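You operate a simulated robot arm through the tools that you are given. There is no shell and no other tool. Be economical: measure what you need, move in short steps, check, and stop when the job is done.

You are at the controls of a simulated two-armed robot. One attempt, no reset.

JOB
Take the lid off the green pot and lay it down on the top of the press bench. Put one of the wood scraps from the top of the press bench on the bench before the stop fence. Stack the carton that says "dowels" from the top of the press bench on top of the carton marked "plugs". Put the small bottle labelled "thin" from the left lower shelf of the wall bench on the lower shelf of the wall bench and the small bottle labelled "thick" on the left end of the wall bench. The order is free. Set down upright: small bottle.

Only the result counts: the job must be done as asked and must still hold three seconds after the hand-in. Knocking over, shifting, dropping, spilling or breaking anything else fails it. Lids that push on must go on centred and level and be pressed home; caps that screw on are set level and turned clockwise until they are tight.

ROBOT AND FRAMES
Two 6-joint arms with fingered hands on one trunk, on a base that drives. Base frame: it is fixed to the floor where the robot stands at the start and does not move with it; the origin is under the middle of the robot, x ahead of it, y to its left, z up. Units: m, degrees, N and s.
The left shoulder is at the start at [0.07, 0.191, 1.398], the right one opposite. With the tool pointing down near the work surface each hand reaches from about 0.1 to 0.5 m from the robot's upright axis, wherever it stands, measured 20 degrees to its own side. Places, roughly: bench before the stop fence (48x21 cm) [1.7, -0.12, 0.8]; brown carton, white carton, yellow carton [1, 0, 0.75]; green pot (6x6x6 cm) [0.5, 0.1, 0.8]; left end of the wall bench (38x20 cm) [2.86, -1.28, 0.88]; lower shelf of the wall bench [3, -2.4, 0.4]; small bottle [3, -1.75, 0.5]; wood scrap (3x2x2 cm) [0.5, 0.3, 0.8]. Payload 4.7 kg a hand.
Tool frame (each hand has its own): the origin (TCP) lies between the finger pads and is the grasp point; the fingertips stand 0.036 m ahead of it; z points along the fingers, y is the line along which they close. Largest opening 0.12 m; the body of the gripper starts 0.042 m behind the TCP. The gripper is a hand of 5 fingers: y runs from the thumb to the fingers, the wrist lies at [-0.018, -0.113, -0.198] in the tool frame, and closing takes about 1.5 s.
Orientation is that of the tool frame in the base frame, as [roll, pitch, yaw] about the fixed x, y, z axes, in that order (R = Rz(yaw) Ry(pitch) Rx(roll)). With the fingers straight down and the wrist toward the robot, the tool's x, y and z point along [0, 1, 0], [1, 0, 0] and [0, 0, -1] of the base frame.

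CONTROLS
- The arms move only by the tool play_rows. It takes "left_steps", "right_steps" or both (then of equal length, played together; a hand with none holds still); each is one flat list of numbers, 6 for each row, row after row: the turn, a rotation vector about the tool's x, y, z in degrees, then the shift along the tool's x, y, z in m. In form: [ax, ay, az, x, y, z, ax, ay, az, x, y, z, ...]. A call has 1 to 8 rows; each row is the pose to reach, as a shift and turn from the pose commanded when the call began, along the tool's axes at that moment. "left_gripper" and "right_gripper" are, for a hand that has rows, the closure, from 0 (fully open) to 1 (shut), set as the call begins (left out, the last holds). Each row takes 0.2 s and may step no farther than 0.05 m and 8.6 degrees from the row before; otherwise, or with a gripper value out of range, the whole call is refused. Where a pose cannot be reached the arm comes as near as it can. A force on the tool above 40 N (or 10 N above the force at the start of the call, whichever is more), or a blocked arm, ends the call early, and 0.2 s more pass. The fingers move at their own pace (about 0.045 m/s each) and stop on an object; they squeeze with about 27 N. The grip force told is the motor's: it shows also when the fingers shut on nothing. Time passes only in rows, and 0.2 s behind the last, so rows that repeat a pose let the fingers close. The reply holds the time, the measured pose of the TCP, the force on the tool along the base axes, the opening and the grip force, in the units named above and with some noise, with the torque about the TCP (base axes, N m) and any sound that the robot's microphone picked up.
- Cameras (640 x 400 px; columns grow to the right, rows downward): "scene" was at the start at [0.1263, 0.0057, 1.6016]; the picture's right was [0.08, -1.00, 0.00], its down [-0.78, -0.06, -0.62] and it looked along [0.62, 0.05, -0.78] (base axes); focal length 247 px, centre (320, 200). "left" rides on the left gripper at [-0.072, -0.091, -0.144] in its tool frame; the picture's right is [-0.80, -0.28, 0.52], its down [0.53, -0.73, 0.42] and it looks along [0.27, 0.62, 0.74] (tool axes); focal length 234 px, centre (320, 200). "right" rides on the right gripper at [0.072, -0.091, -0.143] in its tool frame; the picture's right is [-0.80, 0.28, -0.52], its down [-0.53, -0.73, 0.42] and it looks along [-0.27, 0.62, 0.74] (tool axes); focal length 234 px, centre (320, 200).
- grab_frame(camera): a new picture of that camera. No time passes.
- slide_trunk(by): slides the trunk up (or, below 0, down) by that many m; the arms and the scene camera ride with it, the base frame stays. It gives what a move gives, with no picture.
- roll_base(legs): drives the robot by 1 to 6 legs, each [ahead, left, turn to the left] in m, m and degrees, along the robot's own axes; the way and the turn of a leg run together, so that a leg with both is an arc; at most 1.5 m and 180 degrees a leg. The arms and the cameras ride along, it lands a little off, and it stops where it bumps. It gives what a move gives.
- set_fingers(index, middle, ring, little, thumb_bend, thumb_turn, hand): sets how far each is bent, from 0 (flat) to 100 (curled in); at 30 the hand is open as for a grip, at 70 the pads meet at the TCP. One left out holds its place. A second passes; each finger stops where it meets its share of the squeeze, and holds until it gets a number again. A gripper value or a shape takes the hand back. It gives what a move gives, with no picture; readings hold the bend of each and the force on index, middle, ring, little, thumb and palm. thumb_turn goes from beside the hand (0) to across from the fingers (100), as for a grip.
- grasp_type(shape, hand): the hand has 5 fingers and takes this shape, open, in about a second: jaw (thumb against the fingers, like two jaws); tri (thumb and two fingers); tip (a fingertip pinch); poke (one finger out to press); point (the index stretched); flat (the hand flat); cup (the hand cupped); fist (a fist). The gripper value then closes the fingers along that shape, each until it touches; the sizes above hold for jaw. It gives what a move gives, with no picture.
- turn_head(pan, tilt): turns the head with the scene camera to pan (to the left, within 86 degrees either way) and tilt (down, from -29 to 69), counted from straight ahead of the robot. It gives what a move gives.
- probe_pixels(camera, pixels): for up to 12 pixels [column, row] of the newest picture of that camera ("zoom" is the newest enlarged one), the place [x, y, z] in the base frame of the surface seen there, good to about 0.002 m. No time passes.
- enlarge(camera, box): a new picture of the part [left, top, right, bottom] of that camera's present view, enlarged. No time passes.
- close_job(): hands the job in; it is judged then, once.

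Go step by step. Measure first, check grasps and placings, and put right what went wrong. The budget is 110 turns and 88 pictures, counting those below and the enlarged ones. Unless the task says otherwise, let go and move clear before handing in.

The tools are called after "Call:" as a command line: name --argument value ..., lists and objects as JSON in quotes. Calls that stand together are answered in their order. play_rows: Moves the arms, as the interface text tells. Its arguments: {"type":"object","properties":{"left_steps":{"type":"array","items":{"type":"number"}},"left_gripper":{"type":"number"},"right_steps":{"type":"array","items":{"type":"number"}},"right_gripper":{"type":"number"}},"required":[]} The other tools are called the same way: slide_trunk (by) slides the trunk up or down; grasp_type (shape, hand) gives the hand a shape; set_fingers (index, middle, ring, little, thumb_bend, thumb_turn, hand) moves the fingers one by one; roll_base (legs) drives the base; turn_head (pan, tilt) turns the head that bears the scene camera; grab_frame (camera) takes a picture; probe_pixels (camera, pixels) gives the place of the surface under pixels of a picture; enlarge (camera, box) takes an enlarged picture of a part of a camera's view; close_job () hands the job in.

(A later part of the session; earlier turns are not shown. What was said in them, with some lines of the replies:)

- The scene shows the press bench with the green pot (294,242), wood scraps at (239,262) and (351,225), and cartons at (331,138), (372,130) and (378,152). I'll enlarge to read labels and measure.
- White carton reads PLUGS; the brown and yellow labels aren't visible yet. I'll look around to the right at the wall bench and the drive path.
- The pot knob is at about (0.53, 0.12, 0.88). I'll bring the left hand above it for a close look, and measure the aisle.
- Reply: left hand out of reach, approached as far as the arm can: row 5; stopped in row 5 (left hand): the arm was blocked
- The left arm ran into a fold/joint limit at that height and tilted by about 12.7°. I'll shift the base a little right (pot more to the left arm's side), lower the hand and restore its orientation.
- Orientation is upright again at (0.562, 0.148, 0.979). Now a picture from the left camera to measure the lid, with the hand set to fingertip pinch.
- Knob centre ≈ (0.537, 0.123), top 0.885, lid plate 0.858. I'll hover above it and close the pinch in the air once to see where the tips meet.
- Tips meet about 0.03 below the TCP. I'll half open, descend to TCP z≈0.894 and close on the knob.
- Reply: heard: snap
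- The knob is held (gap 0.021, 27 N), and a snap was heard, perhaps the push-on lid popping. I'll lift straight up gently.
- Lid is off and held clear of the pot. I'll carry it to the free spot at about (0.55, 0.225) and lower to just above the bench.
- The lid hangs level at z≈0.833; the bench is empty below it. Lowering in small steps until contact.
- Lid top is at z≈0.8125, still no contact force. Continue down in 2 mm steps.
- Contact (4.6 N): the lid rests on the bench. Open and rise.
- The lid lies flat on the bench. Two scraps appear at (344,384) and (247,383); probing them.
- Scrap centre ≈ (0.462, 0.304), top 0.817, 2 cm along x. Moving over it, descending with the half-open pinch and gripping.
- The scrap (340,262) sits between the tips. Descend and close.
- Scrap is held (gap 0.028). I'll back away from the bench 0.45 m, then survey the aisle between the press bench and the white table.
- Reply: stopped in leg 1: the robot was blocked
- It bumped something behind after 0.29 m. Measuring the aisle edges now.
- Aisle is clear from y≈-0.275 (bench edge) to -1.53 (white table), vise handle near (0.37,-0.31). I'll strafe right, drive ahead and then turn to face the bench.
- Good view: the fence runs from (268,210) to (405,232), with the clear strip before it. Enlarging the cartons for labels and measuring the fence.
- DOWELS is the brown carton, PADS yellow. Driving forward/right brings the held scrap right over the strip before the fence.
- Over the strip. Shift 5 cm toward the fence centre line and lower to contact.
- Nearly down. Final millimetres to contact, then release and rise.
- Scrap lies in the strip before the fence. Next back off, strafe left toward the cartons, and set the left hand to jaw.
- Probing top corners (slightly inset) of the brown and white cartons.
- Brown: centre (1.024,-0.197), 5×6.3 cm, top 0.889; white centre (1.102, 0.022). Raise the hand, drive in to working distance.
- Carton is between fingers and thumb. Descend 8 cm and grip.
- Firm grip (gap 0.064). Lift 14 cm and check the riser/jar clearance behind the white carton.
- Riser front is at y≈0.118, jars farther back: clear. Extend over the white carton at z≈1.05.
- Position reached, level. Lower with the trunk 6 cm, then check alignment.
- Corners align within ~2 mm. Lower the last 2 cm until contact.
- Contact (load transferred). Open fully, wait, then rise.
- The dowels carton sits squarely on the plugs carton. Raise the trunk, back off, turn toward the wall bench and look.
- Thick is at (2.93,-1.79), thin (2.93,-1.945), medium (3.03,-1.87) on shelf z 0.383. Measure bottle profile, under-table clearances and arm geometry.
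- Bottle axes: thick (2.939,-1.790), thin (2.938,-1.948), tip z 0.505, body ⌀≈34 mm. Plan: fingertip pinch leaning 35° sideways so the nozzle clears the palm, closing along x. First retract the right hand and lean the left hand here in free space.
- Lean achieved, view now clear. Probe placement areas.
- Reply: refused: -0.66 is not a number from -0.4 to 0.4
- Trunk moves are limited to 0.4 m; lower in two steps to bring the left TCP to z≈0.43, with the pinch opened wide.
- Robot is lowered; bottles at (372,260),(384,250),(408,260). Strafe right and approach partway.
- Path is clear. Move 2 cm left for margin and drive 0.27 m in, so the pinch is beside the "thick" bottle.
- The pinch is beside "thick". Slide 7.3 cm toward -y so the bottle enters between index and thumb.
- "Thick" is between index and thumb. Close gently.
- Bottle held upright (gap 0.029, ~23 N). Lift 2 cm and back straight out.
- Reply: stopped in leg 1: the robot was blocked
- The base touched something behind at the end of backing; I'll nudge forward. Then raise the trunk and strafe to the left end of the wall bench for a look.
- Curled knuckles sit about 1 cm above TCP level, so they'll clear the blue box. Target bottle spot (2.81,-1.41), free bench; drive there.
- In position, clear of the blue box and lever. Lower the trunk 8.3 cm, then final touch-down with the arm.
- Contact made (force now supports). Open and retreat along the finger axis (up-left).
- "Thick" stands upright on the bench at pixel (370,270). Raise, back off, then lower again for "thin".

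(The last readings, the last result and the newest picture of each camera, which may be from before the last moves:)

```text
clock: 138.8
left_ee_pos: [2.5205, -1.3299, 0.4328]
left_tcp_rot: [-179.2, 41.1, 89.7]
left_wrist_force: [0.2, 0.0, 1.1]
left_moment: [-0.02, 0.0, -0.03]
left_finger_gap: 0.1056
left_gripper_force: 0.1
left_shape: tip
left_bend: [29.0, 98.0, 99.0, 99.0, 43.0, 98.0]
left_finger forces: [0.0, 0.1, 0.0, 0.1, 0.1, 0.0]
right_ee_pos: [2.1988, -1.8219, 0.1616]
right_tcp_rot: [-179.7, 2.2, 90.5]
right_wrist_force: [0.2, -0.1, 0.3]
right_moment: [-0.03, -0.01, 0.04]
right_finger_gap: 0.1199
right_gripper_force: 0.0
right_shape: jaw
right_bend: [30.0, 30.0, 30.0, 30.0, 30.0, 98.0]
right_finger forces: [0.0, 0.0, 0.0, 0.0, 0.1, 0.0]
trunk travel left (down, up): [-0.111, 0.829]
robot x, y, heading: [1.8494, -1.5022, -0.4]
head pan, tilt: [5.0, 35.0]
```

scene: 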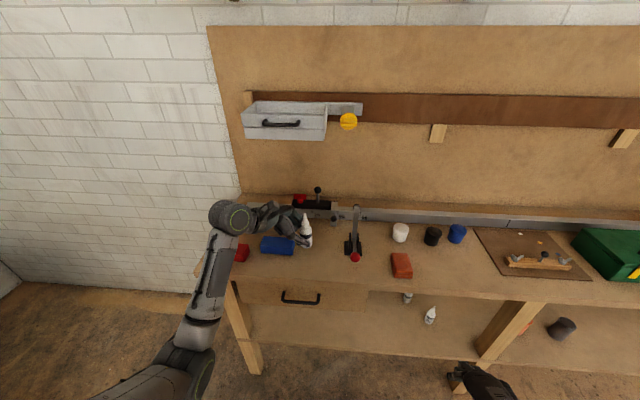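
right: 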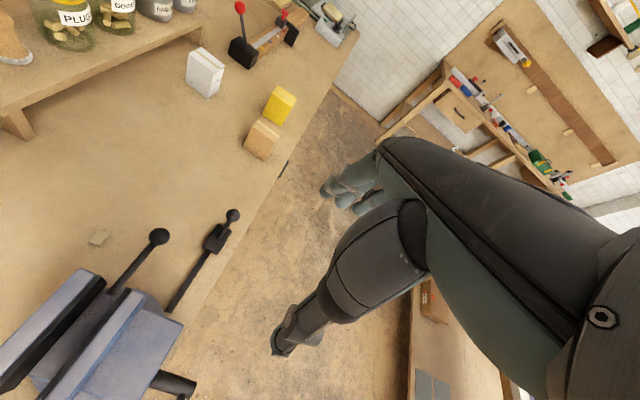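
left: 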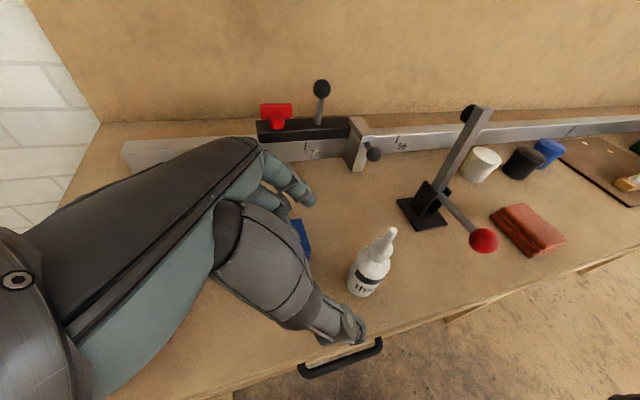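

"Thick" reads correctly and stands. Now strafe to align beside "thin" and approach partway.

Call:
play_rows --right_steps '[0, 0, 0, 0, 0, -0.04, 0, 0, 0, 0, 0, -0.08]'

Call:
roll_base --legs '[[0, -0.532, 0.4], [0.36, 0, 0]]'

Call:
grab_frame --camera "left"

```text
clock: 139.4
left_ee_pos: [2.5198, -1.3305, 0.4297]
left_tcp_rot: [-179.2, 40.8, 89.7]
left_wrist_force: [-0.2, -0.2, -1.0]
left_moment: [0.02, 0.0, -0.01]
left_finger_gap: 0.1056
left_gripper_force: 0.0
left_shape: tip
left_bend: [29.0, 98.0, 99.0, 99.0, 43.0, 98.0]
left_finger forces: [0.0, 0.0, 0.0, 0.0, 0.0, 0.1]
right_ee_pos: [2.2243, -1.8189, 0.207]
right_tcp_rot: [180.0, -0.1, 89.9]
right_wrist_force: [-0.7, -1.2, 0.0]
right_moment: [0.01, 0.0, -0.01]
right_finger_gap: 0.1198
right_gripper_force: 0.1
right_shape: jaw
right_bend: [30.0, 30.0, 30.0, 30.0, 30.0, 98.0]
right_finger forces: [0.1, 0.0, 0.1, 0.0, 0.1, 0.1]
right hand out of reach, approached as far as the arm can: row 1, 2
trunk travel left (down, up): [-0.111, 0.829]
robot x, y, heading: [1.8456, -1.4984, -0.2]
head pan, tilt: [5.0, 35.0]
```

```text
clock: 144.4
left_ee_pos: [2.8739, -1.8424, 0.4312]
left_tcp_rot: [-179.2, 40.8, 90.4]
left_wrist_force: [0.9, 0.3, 0.5]
left_moment: [-0.02, 0.01, 0.03]
left_finger_gap: 0.1057
left_gripper_force: 0.1
left_shape: tip
left_bend: [29.0, 98.0, 99.0, 99.0, 43.0, 98.0]
left_finger forces: [0.0, 0.0, 0.0, 0.1, 0.1, 0.0]
right_ee_pos: [2.5804, -2.3346, 0.2078]
right_tcp_rot: [179.9, 0.0, 90.4]
right_wrist_force: [0.3, -0.4, -0.2]
right_moment: [-0.02, -0.01, 0.0]
right_finger_gap: 0.1199
right_gripper_force: 0.2
right_shape: jaw
right_bend: [30.0, 30.0, 30.0, 30.0, 30.0, 98.0]
right_finger forces: [0.1, 0.1, 0.0, 0.0, 0.1, 0.0]
trunk travel left (down, up): [-0.111, 0.829]
robot x, y, heading: [2.203, -2.0213, -0.0]
head pan, tilt: [5.0, 35.0]
```

```text
18 pictures are left
```

left: 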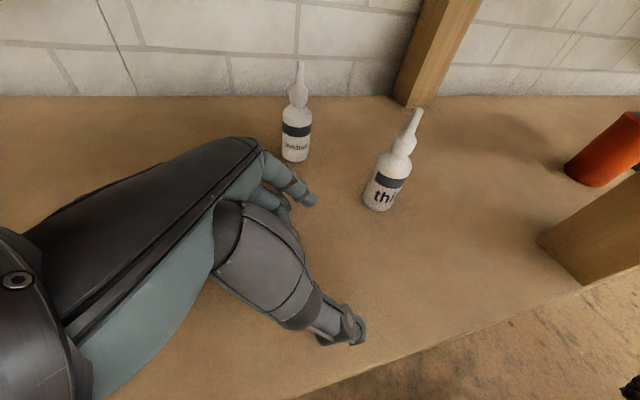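

"Thin" is ahead-right of the pinch with medium behind. Move ahead 5.4 cm, then sideways onto the bottle.

Call:
play_rows --left_steps '[0, 0, 0, -0.0076, 0.027, 0.0065, 0, 0, 0, -0.0151, 0.054, 0.0131, 0, 0, 0, -0.033, 0.054, 0.0285, 0, 0, 0, -0.052, 0.055, 0.045, 0, 0, 0, -0.0701, 0.055, 0.0605]'

Call:
grab_frame --camera "left"

```text
clock: 145.6
left_ee_pos: [2.9272, -1.9369, 0.433]
left_tcp_rot: [-179.2, 40.9, 90.4]
left_wrist_force: [-0.2, 0.5, -0.1]
left_moment: [0.01, -0.02, 0.01]
left_finger_gap: 0.1057
left_gripper_force: 0.0
left_shape: tip
left_bend: [29.0, 98.0, 99.0, 99.0, 43.0, 98.0]
left_finger forces: [0.0, 0.0, 0.0, 0.0, 0.1, 0.0]
right_ee_pos: [2.5798, -2.3342, 0.2075]
right_tcp_rot: [-180.0, 0.0, 90.4]
right_wrist_force: [-0.1, 0.4, 0.9]
right_moment: [-0.05, 0.01, -0.01]
right_finger_gap: 0.1199
right_gripper_force: 0.0
right_shape: jaw
right_bend: [30.0, 30.0, 30.0, 30.0, 30.0, 98.0]
right_finger forces: [0.0, 0.1, 0.1, 0.0, 0.0, 0.0]
trunk travel left (down, up): [-0.111, 0.829]
robot x, y, heading: [2.2003, -2.0205, 0.2]
head pan, tilt: [5.0, 35.0]
```

```text
17 pictures are left
```

left: 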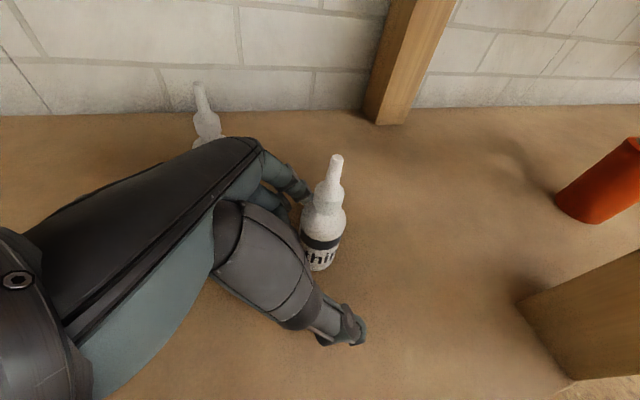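

Centre the pinch on the bottle (+1 cm in x) and close.

Call:
play_rows --left_steps '[0, 0, 0, 0, 0.01, 0]'

Call:
play_rows --left_steps '[0, 0, 0, 0, 0, 0, 0, 0, 0, 0, 0, 0, 0, 0, 0, 0, 0, 0, 0, 0, 0, 0, 0, 0, 0, 0, 0, 0, 0, 0, 0, 0, 0, 0, 0, 0, 0, 0, 0, 0, 0, 0, 0, 0, 0, 0, 0, 0]' --left_gripper 1

Call:
grab_frame --camera "left"

```text
clock: 146.0
left_ee_pos: [2.9382, -1.9366, 0.4322]
left_tcp_rot: [-179.3, 40.8, 90.4]
left_wrist_force: [-1.0, 0.6, 0.0]
left_moment: [-0.01, 0.0, 0.0]
left_finger_gap: 0.1056
left_gripper_force: 0.1
left_shape: tip
left_bend: [29.0, 98.0, 99.0, 99.0, 43.0, 98.0]
left_finger forces: [0.1, 0.1, 0.0, 0.1, 0.0, 0.1]
right_ee_pos: [2.5804, -2.3337, 0.208]
right_tcp_rot: [179.9, -0.1, 90.3]
right_wrist_force: [0.5, 0.2, -1.1]
right_moment: [-0.01, -0.01, -0.02]
right_finger_gap: 0.1201
right_gripper_force: 0.1
right_shape: jaw
right_bend: [30.0, 30.0, 30.0, 30.0, 30.0, 98.0]
right_finger forces: [0.0, 0.0, 0.1, 0.0, 0.0, 0.1]
trunk travel left (down, up): [-0.111, 0.829]
robot x, y, heading: [2.2015, -2.0199, 0.2]
head pan, tilt: [5.0, 35.0]
```

```text
clock: 147.8
left_ee_pos: [2.9372, -1.9366, 0.4313]
left_tcp_rot: [-179.2, 40.8, 90.4]
left_wrist_force: [-0.7, 0.0, 0.0]
left_moment: [0.01, -0.04, 0.01]
left_finger_gap: 0.0296
left_gripper_force: 26.9
left_shape: tip
left_bend: [73.0, 100.0, 100.0, 100.0, 75.0, 100.0]
left_finger forces: [23.1, 0.0, 0.0, 0.0, 23.4, 0.0]
right_ee_pos: [2.5813, -2.3338, 0.2087]
right_tcp_rot: [180.0, 0.0, 90.4]
right_wrist_force: [-0.2, -0.2, 0.1]
right_moment: [0.01, 0.01, 0.02]
right_finger_gap: 0.1199
right_gripper_force: 0.0
right_shape: jaw
right_bend: [30.0, 30.0, 30.0, 30.0, 30.0, 98.0]
right_finger forces: [0.1, 0.0, 0.0, 0.1, 0.1, 0.1]
trunk travel left (down, up): [-0.111, 0.829]
robot x, y, heading: [2.1982, -2.0217, 0.3]
head pan, tilt: [5.0, 35.0]
```

```text
16 pictures are left
```

left: 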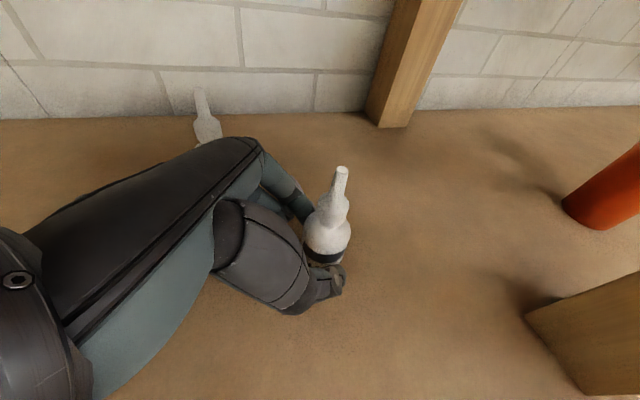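

Gripped (23 N). Lift 4 cm, back out, strafe right to the right section and look.

Call:
play_rows --left_steps '[0, 0, 0, -0.013, 0, -0.0151, 0, 0, 0, -0.0261, 0, -0.0303, 0, 0, 0, -0.0261, 0, -0.0303]'

Call:
roll_base --legs '[[-0.32, 0, -0.3], [0, -0.69, 0]]'

Call:
turn_head --pan 5 --tilt 28

Call:
grab_frame --camera "scene"

```text
clock: 148.6
left_ee_pos: [2.9395, -1.9353, 0.4721]
left_tcp_rot: [-179.2, 40.8, 90.4]
left_wrist_force: [-0.3, -0.2, -0.3]
left_moment: [0.01, 0.05, 0.0]
left_finger_gap: 0.03
left_gripper_force: 27.3
left_shape: tip
left_bend: [73.0, 100.0, 100.0, 100.0, 75.0, 100.0]
left_finger forces: [23.0, 0.1, 0.0, 0.1, 23.2, 0.0]
right_ee_pos: [2.5808, -2.3336, 0.2076]
right_tcp_rot: [179.9, 0.0, 90.4]
right_wrist_force: [0.6, -0.1, -0.7]
right_moment: [-0.01, 0.03, -0.03]
right_finger_gap: 0.12
right_gripper_force: 0.1
right_shape: jaw
right_bend: [30.0, 30.0, 30.0, 30.0, 30.0, 98.0]
right_finger forces: [0.0, 0.1, 0.0, 0.0, 0.0, 0.0]
trunk travel left (down, up): [-0.111, 0.829]
robot x, y, heading: [2.2015, -2.019, 0.3]
head pan, tilt: [5.0, 35.0]
```

```text
clock: 154.1
left_ee_pos: [2.6301, -2.6179, 0.4713]
left_tcp_rot: [-179.2, 40.8, 90.7]
left_wrist_force: [-0.1, 1.3, -0.5]
left_moment: [0.01, 0.01, -0.02]
left_finger_gap: 0.0298
left_gripper_force: 26.7
left_shape: tip
left_bend: [73.0, 100.0, 100.0, 100.0, 75.0, 100.0]
left_finger forces: [23.1, 0.0, 0.0, 0.0, 23.4, 0.1]
right_ee_pos: [2.2725, -3.0204, 0.2085]
right_tcp_rot: [180.0, 0.0, 90.7]
right_wrist_force: [-0.6, -0.2, -0.4]
right_moment: [0.01, -0.01, -0.02]
right_finger_gap: 0.1199
right_gripper_force: 0.1
right_shape: jaw
right_bend: [30.0, 30.0, 30.0, 30.0, 30.0, 98.0]
right_finger forces: [0.0, 0.1, 0.0, 0.1, 0.0, 0.1]
trunk travel left (down, up): [-0.111, 0.829]
robot x, y, heading: [1.8926, -2.705, 0.3]
head pan, tilt: [5.0, 35.0]
```

```text
clock: 154.7
left_ee_pos: [2.6294, -2.6186, 0.4711]
left_tcp_rot: [-179.0, 40.7, 90.9]
left_wrist_force: [0.7, 0.6, -0.7]
left_moment: [0.0, 0.03, -0.04]
left_finger_gap: 0.03
left_gripper_force: 27.0
left_shape: tip
left_bend: [73.0, 100.0, 100.0, 100.0, 75.0, 100.0]
left_finger forces: [23.1, 0.0, 0.1, 0.0, 23.4, 0.1]
right_ee_pos: [2.2737, -3.0185, 0.2079]
right_tcp_rot: [179.9, 0.0, 90.7]
right_wrist_force: [-0.9, 0.0, -0.4]
right_moment: [-0.01, -0.02, -0.02]
right_finger_gap: 0.1197
right_gripper_force: 0.1
right_shape: jaw
right_bend: [30.0, 30.0, 30.0, 30.0, 30.0, 98.0]
right_finger forces: [0.0, 0.1, 0.0, 0.0, 0.1, 0.0]
trunk travel left (down, up): [-0.111, 0.829]
robot x, y, heading: [1.8962, -2.7053, 0.5]
head pan, tilt: [5.0, 28.0]
```

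```text
15 pictures are left
```

scene: 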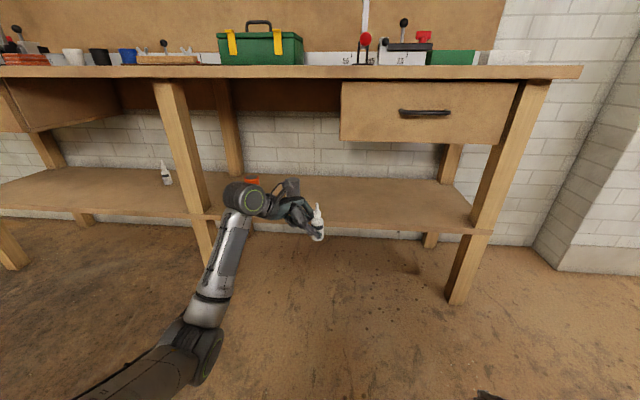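

Medium still stands. Drive 0.22 m ahead and slightly right; bottle bottom is 4 cm above the shelf.

Call:
roll_base --legs '[[0, -0.012, -0.4], [0.215, 0, 0]]'

Call:
grab_frame --camera "left"

Call:
enlarge --camera "scene" --box '[180, 130, 420, 290]'

```text
clock: 156.8
left_ee_pos: [2.8515, -2.6369, 0.4722]
left_tcp_rot: [-179.1, 40.7, 90.1]
left_wrist_force: [-1.0, -0.3, -0.9]
left_moment: [0.03, -0.01, 0.01]
left_finger_gap: 0.0299
left_gripper_force: 26.5
left_shape: tip
left_bend: [73.0, 100.0, 100.0, 100.0, 75.0, 100.0]
left_finger forces: [23.1, 0.0, 0.0, 0.0, 23.4, 0.0]
right_ee_pos: [2.4902, -3.0355, 0.209]
right_tcp_rot: [179.9, 0.0, 90.2]
right_wrist_force: [-0.2, 0.1, 0.3]
right_moment: [0.0, -0.01, -0.01]
right_finger_gap: 0.1201
right_gripper_force: 0.0
right_shape: jaw
right_bend: [30.0, 30.0, 30.0, 30.0, 30.0, 98.0]
right_finger forces: [0.1, 0.0, 0.0, 0.0, 0.0, 0.0]
trunk travel left (down, up): [-0.111, 0.829]
robot x, y, heading: [2.1146, -2.7191, 0.0]
head pan, tilt: [5.0, 28.0]
```

```text
14 pictures are left
```

left: 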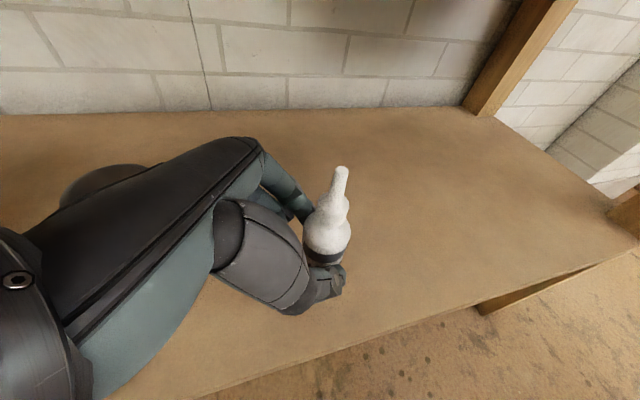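

```text
2.50 times, centred on (300, 210) of scene
```

zoom: 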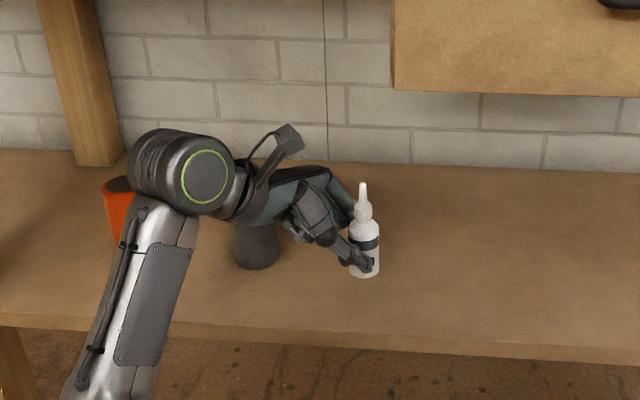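

Clear of the grey cup. Shift 1.5 cm further right and lower 3.6 cm.

Call:
play_rows --left_steps '[0, 0, 0, -0.0114, 0, 0.0098, 0, 0, 0, 0.0017, 0, 0.0249, 0, 0, 0, 0.0088, 0, 0.0333, 0, 0, 0, 0.0121, 0, 0.0371]'

Call:
play_rows --left_steps '[0, 0, 0, 0.001, 0, 0.0011, 0, 0, 0, 0.002, 0, 0.0023, 0, 0, 0, 0.003, 0, 0.0035, 0, 0, 0, 0.003, 0, 0.0035]'

```text
clock: 157.8
left_ee_pos: [2.8516, -2.6523, 0.4373]
left_tcp_rot: [-179.2, 40.8, 90.1]
left_wrist_force: [-0.5, -0.2, -0.8]
left_moment: [-0.03, -0.05, 0.01]
left_finger_gap: 0.0297
left_gripper_force: 27.3
left_shape: tip
left_bend: [73.0, 100.0, 100.0, 100.0, 75.0, 100.0]
left_finger forces: [23.2, 0.0, 0.0, 0.1, 23.3, 0.0]
right_ee_pos: [2.4903, -3.0348, 0.2088]
right_tcp_rot: [179.9, 0.0, 90.2]
right_wrist_force: [-0.1, -0.5, -0.2]
right_moment: [0.01, 0.0, -0.04]
right_finger_gap: 0.1197
right_gripper_force: 0.0
right_shape: jaw
right_bend: [30.0, 30.0, 30.0, 30.0, 30.0, 98.0]
right_finger forces: [0.0, 0.0, 0.0, 0.0, 0.0, 0.0]
trunk travel left (down, up): [-0.111, 0.829]
robot x, y, heading: [2.1133, -2.7173, -0.1]
head pan, tilt: [5.0, 28.0]
```

```text
clock: 158.8
left_ee_pos: [2.8501, -2.6532, 0.4307]
left_tcp_rot: [-179.0, 40.8, 90.3]
left_wrist_force: [-0.4, -0.2, 0.3]
left_moment: [0.0, 0.0, 0.01]
left_finger_gap: 0.0299
left_gripper_force: 27.4
left_shape: tip
left_bend: [73.0, 100.0, 100.0, 100.0, 75.0, 100.0]
left_finger forces: [23.1, 0.1, 0.0, 0.0, 23.4, 0.0]
right_ee_pos: [2.4904, -3.0356, 0.2089]
right_tcp_rot: [179.9, 0.0, 90.2]
right_wrist_force: [-0.3, 0.2, 0.6]
right_moment: [0.02, -0.06, 0.0]
right_finger_gap: 0.12
right_gripper_force: 0.0
right_shape: jaw
right_bend: [30.0, 30.0, 30.0, 30.0, 30.0, 98.0]
right_finger forces: [0.0, 0.0, 0.0, 0.0, 0.0, 0.0]
trunk travel left (down, up): [-0.111, 0.829]
robot x, y, heading: [2.1099, -2.7188, 0.1]
head pan, tilt: [5.0, 28.0]
```

Call:
play_rows --left_steps '[0, 0, 0, 0.0007, 0, 0.0008, 0, 0, 0, 0.0013, 0, 0.0015, 0, 0, 0, 0.0018, 0, 0.0021, 0, 0, 0, 0.0018, 0, 0.0021]'

Call:
enlarge --camera "scene" --box '[260, 180, 370, 260]'

```text
clock: 159.8
left_ee_pos: [2.8502, -2.6527, 0.4305]
left_tcp_rot: [-179.5, 40.9, 89.9]
left_wrist_force: [0.8, 1.3, 13.2]
left_moment: [-0.22, -0.1, 0.01]
left_finger_gap: 0.0308
left_gripper_force: 27.3
left_shape: tip
left_bend: [73.0, 100.0, 100.0, 100.0, 75.0, 100.0]
left_finger forces: [26.1, 0.1, 0.0, 0.0, 25.1, 0.1]
right_ee_pos: [2.4894, -3.0346, 0.2097]
right_tcp_rot: [179.9, 0.0, 90.2]
right_wrist_force: [-0.6, -0.1, -0.2]
right_moment: [-0.01, 0.01, -0.01]
right_finger_gap: 0.1197
right_gripper_force: 0.1
right_shape: jaw
right_bend: [30.0, 30.0, 30.0, 30.0, 30.0, 98.0]
right_finger forces: [0.0, 0.1, 0.1, 0.1, 0.1, 0.0]
trunk travel left (down, up): [-0.111, 0.829]
robot x, y, heading: [2.1164, -2.7214, 0.1]
head pan, tilt: [5.0, 28.0]
```

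```text
5.00 times, centred on (315, 220) of scene
```

zoom: 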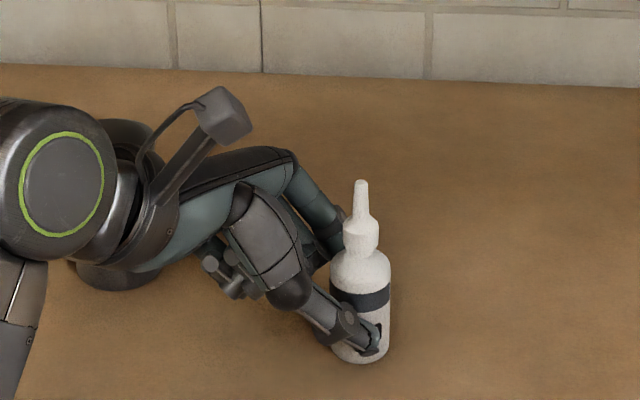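

Firm contact (13 N), bottle upright. Ease up 1.5 mm, release and retreat along the finger axis.

Call:
play_rows --left_steps '[0, 0, 0, -0.001, 0, -0.0011, 0, 0, 0, -0.001, 0, -0.0011]'

Call:
play_rows --left_steps '[0, 0, 0, 0, 0, 0, 0, 0, 0, 0, 0, 0, 0, 0, 0, 0, 0, 0, 0, 0, 0, 0, 0, 0, 0, 0, 0, 0, 0, 0, 0, 0, 0, 0, 0, -0.015, 0, 0, 0, 0, 0, -0.03, 0, 0, 0, 0, 0, -0.05]' --left_gripper 0.12

Call:
grab_frame --camera "left"

```text
clock: 160.4
left_ee_pos: [2.8505, -2.6536, 0.4306]
left_tcp_rot: [-179.2, 40.8, 90.1]
left_wrist_force: [0.4, 0.7, 9.8]
left_moment: [-0.19, -0.04, -0.01]
left_finger_gap: 0.0312
left_gripper_force: 26.6
left_shape: tip
left_bend: [73.0, 100.0, 100.0, 100.0, 75.0, 100.0]
left_finger forces: [25.3, 0.1, 0.0, 0.1, 25.6, 0.0]
right_ee_pos: [2.4905, -3.0354, 0.2085]
right_tcp_rot: [179.9, 0.0, 90.3]
right_wrist_force: [0.3, -0.8, 0.7]
right_moment: [0.03, -0.04, -0.03]
right_finger_gap: 0.1197
right_gripper_force: 0.0
right_shape: jaw
right_bend: [30.0, 30.0, 30.0, 30.0, 30.0, 98.0]
right_finger forces: [0.1, 0.0, 0.0, 0.1, 0.0, 0.1]
trunk travel left (down, up): [-0.111, 0.829]
robot x, y, heading: [2.1094, -2.7219, -0.1]
head pan, tilt: [5.0, 28.0]
```

```text
clock: 162.2
left_ee_pos: [2.853, -2.6206, 0.4674]
left_tcp_rot: [-179.1, 40.8, 90.2]
left_wrist_force: [0.1, 0.6, 0.2]
left_moment: [0.02, 0.0, 0.03]
left_finger_gap: 0.1056
left_gripper_force: 0.1
left_shape: tip
left_bend: [29.0, 98.0, 99.0, 99.0, 43.0, 98.0]
left_finger forces: [0.0, 0.0, 0.0, 0.0, 0.0, 0.0]
right_ee_pos: [2.491, -3.0341, 0.2079]
right_tcp_rot: [179.8, 0.0, 90.3]
right_wrist_force: [0.2, -0.5, 0.3]
right_moment: [0.0, 0.01, 0.0]
right_finger_gap: 0.12
right_gripper_force: 0.0
right_shape: jaw
right_bend: [30.0, 30.0, 30.0, 30.0, 30.0, 98.0]
right_finger forces: [0.0, 0.1, 0.1, 0.0, 0.0, 0.0]
trunk travel left (down, up): [-0.111, 0.829]
robot x, y, heading: [2.1173, -2.7164, 0.2]
head pan, tilt: [5.0, 28.0]
```

```text
11 pictures are left
```

left: 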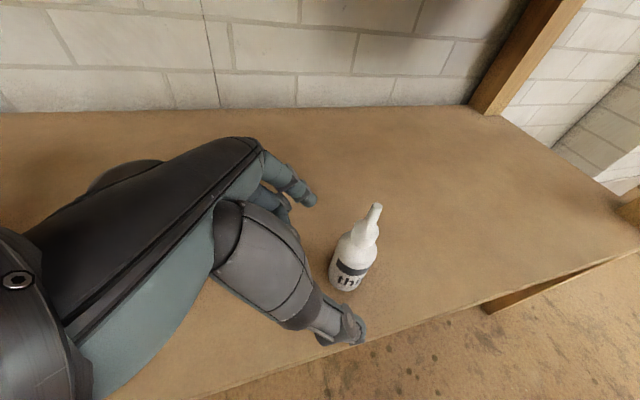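

"Thin" stands. Retreat another 5 cm along the finger axis so the index clears it, then back out and check everything.

Call:
play_rows --left_steps '[0, 0, 0, 0, 0, -0.025, 0, 0, 0, 0, 0, -0.05, 0, 0, 0, 0, 0, -0.06]'

Call:
enlarge --camera "scene" --box '[180, 130, 420, 290]'

```text
clock: 163.0
left_ee_pos: [2.8534, -2.5801, 0.5125]
left_tcp_rot: [-179.2, 40.8, 90.2]
left_wrist_force: [-1.3, 0.5, -0.6]
left_moment: [0.02, -0.01, 0.02]
left_finger_gap: 0.1052
left_gripper_force: 0.1
left_shape: tip
left_bend: [29.0, 98.0, 99.0, 99.0, 43.0, 98.0]
left_finger forces: [0.0, 0.1, 0.1, 0.1, 0.0, 0.0]
right_ee_pos: [2.4903, -3.0343, 0.2076]
right_tcp_rot: [179.9, 0.0, 90.2]
right_wrist_force: [0.5, 0.0, -0.5]
right_moment: [0.0, 0.0, -0.01]
right_finger_gap: 0.12
right_gripper_force: 0.1
right_shape: jaw
right_bend: [30.0, 30.0, 30.0, 30.0, 30.0, 98.0]
right_finger forces: [0.1, 0.0, 0.0, 0.1, 0.1, 0.0]
trunk travel left (down, up): [-0.111, 0.829]
robot x, y, heading: [2.1154, -2.7205, -0.1]
head pan, tilt: [5.0, 28.0]
```

```text
2.50 times, centred on (300, 210) of scene
```

zoom: 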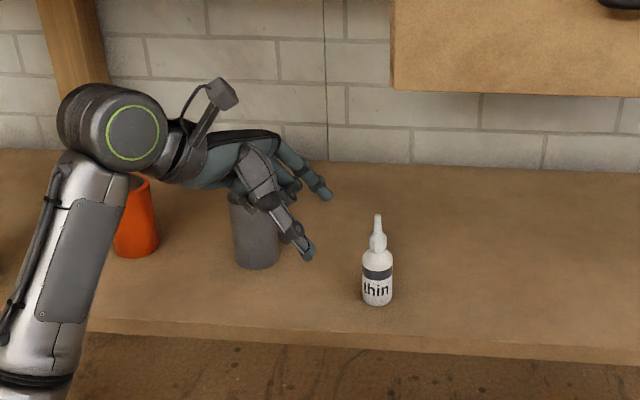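

Clear. Back straight out and take the final check pictures.

Call:
roll_base --legs '[[-0.24, 0, 0]]'

Call:
slide_trunk --by 0.4

Call:
slide_trunk --by 0.25

Call:
turn_head --pan 25 --tilt 32

Call:
grab_frame --camera "scene"

```text
clock: 164.8
left_ee_pos: [2.609, -2.5797, 0.5115]
left_tcp_rot: [-179.0, 40.8, 90.2]
left_wrist_force: [-0.3, 0.1, -0.3]
left_moment: [0.0, 0.04, 0.04]
left_finger_gap: 0.1055
left_gripper_force: 0.0
left_shape: tip
left_bend: [29.0, 98.0, 99.0, 99.0, 43.0, 98.0]
left_finger forces: [0.0, 0.0, 0.1, 0.0, 0.0, 0.0]
right_ee_pos: [2.2459, -3.0351, 0.209]
right_tcp_rot: [180.0, 0.0, 90.1]
right_wrist_force: [0.1, -0.1, -0.1]
right_moment: [0.03, 0.0, -0.04]
right_finger_gap: 0.1202
right_gripper_force: 0.0
right_shape: jaw
right_bend: [30.0, 30.0, 30.0, 30.0, 30.0, 98.0]
right_finger forces: [0.0, 0.0, 0.1, 0.1, 0.0, 0.1]
trunk travel left (down, up): [-0.111, 0.829]
robot x, y, heading: [1.8688, -2.7178, -0.2]
head pan, tilt: [5.0, 28.0]
```

```text
clock: 168.6
left_ee_pos: [2.6082, -2.5796, 0.9121]
left_tcp_rot: [-179.0, 40.8, 90.3]
left_wrist_force: [-0.2, 0.4, -0.2]
left_moment: [0.01, -0.01, 0.02]
left_finger_gap: 0.1055
left_gripper_force: 0.0
left_shape: tip
left_bend: [29.0, 98.0, 99.0, 99.0, 43.0, 98.0]
left_finger forces: [0.0, 0.0, 0.0, 0.0, 0.0, 0.0]
right_ee_pos: [2.2447, -3.0347, 0.6077]
right_tcp_rot: [179.9, 0.0, 90.1]
right_wrist_force: [0.2, -0.7, -0.9]
right_moment: [0.01, 0.01, 0.0]
right_finger_gap: 0.1198
right_gripper_force: 0.0
right_shape: jaw
right_bend: [30.0, 30.0, 30.0, 30.0, 30.0, 98.0]
right_finger forces: [0.0, 0.0, 0.1, 0.0, 0.0, 0.0]
trunk travel left (down, up): [-0.511, 0.429]
robot x, y, heading: [1.8676, -2.7207, -0.0]
head pan, tilt: [5.0, 28.0]
```

```text
clock: 171.2
left_ee_pos: [2.6077, -2.5807, 1.162]
left_tcp_rot: [-179.1, 40.8, 90.0]
left_wrist_force: [0.4, 0.2, -0.5]
left_moment: [0.0, 0.01, 0.01]
left_finger_gap: 0.1054
left_gripper_force: 0.0
left_shape: tip
left_bend: [29.0, 98.0, 99.0, 99.0, 43.0, 98.0]
left_finger forces: [0.0, 0.0, 0.0, 0.1, 0.1, 0.0]
right_ee_pos: [2.244, -3.0352, 0.8591]
right_tcp_rot: [179.8, 0.0, 90.1]
right_wrist_force: [-0.1, 0.8, -0.2]
right_moment: [0.03, -0.01, -0.01]
right_finger_gap: 0.12
right_gripper_force: 0.1
right_shape: jaw
right_bend: [30.0, 30.0, 30.0, 30.0, 30.0, 98.0]
right_finger forces: [0.1, 0.0, 0.1, 0.0, 0.0, 0.1]
trunk travel left (down, up): [-0.761, 0.179]
robot x, y, heading: [1.869, -2.7174, -0.0]
head pan, tilt: [5.0, 28.0]
```

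```text
clock: 172.0
left_ee_pos: [2.6077, -2.5798, 1.1623]
left_tcp_rot: [-179.2, 40.7, 90.1]
left_wrist_force: [0.3, 1.0, 0.2]
left_moment: [-0.04, 0.01, 0.01]
left_finger_gap: 0.1055
left_gripper_force: 0.1
left_shape: tip
left_bend: [29.0, 98.0, 99.0, 99.0, 43.0, 98.0]
left_finger forces: [0.0, 0.0, 0.0, 0.0, 0.0, 0.0]
right_ee_pos: [2.2443, -3.0354, 0.8578]
right_tcp_rot: [179.9, 0.0, 90.1]
right_wrist_force: [0.7, 0.2, 0.3]
right_moment: [0.02, -0.01, 0.0]
right_finger_gap: 0.12
right_gripper_force: 0.0
right_shape: jaw
right_bend: [30.0, 30.0, 30.0, 30.0, 30.0, 98.0]
right_finger forces: [0.1, 0.1, 0.0, 0.0, 0.1, 0.0]
trunk travel left (down, up): [-0.761, 0.179]
robot x, y, heading: [1.8676, -2.7217, -0.3]
head pan, tilt: [25.0, 32.0]
```

```text
9 pictures are left
```

scene: 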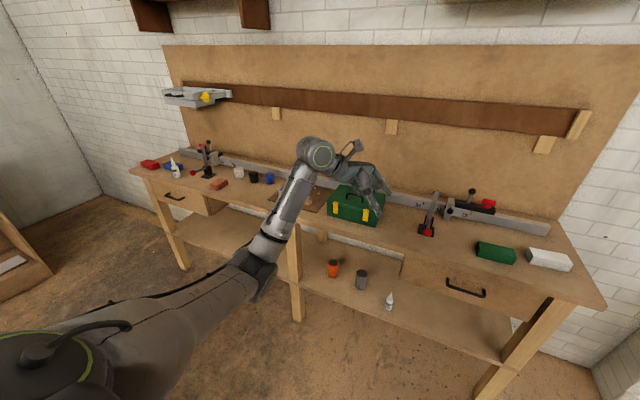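

Thin (389,302), cups, medium area and thick (175,168) all stand. One last look toward the press bench.

Call:
turn_head --pan 86 --tilt 22

Call:
grab_frame --camera "scene"

Call:
enlarge --camera "scene" --box '[160, 120, 420, 270]'

```text
clock: 173.3
left_ee_pos: [2.6076, -2.5816, 1.1626]
left_tcp_rot: [-179.2, 40.8, 89.9]
left_wrist_force: [1.0, -0.5, -0.3]
left_moment: [0.02, 0.02, -0.01]
left_finger_gap: 0.1059
left_gripper_force: 0.0
left_shape: tip
left_bend: [29.0, 98.0, 99.0, 99.0, 43.0, 98.0]
left_finger forces: [0.0, 0.0, 0.0, 0.1, 0.0, 0.0]
right_ee_pos: [2.2443, -3.0356, 0.8581]
right_tcp_rot: [179.9, 0.0, 90.2]
right_wrist_force: [0.1, -0.1, -0.2]
right_moment: [-0.01, 0.01, 0.02]
right_finger_gap: 0.1202
right_gripper_force: 0.1
right_shape: jaw
right_bend: [30.0, 30.0, 30.0, 30.0, 30.0, 98.0]
right_finger forces: [0.0, 0.0, 0.1, 0.1, 0.1, 0.0]
trunk travel left (down, up): [-0.761, 0.179]
robot x, y, heading: [1.8689, -2.7183, -0.2]
head pan, tilt: [85.9, 22.0]
```

```text
8 pictures are left
```

scene: 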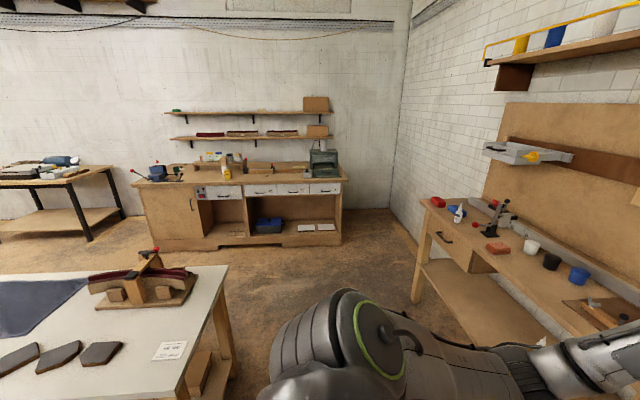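

```text
2.46 times, centred on (290, 195) of scene
```

zoom: 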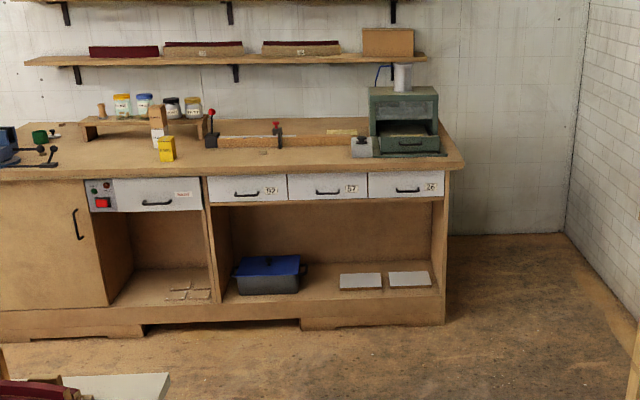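

The stack at zoom (157,128), the scrap before the fence (263,151) and the lid (55,133) are all in place. The bottles stand upright and both hands are clear, so I'm handing in.

Call:
close_job

```text
The job is handed in.
```

The job is done and handed in, with every item checked in the last pictures:
- **Lid:** off the green pot and flat on the press bench.
- **Scrap:** on the bench before the stop fence.
- **Cartons:** "dowels" stacked squarely on "plugs".
- **Bottles:** "thin" is upright on the right section of the wall bench's lower shelf, and "thick" is upright on the wall bench's left end.

While backing up, the base bumped something behind it twice and stopped. I saw nothing knocked over, but I did not look at exactly what it touched.
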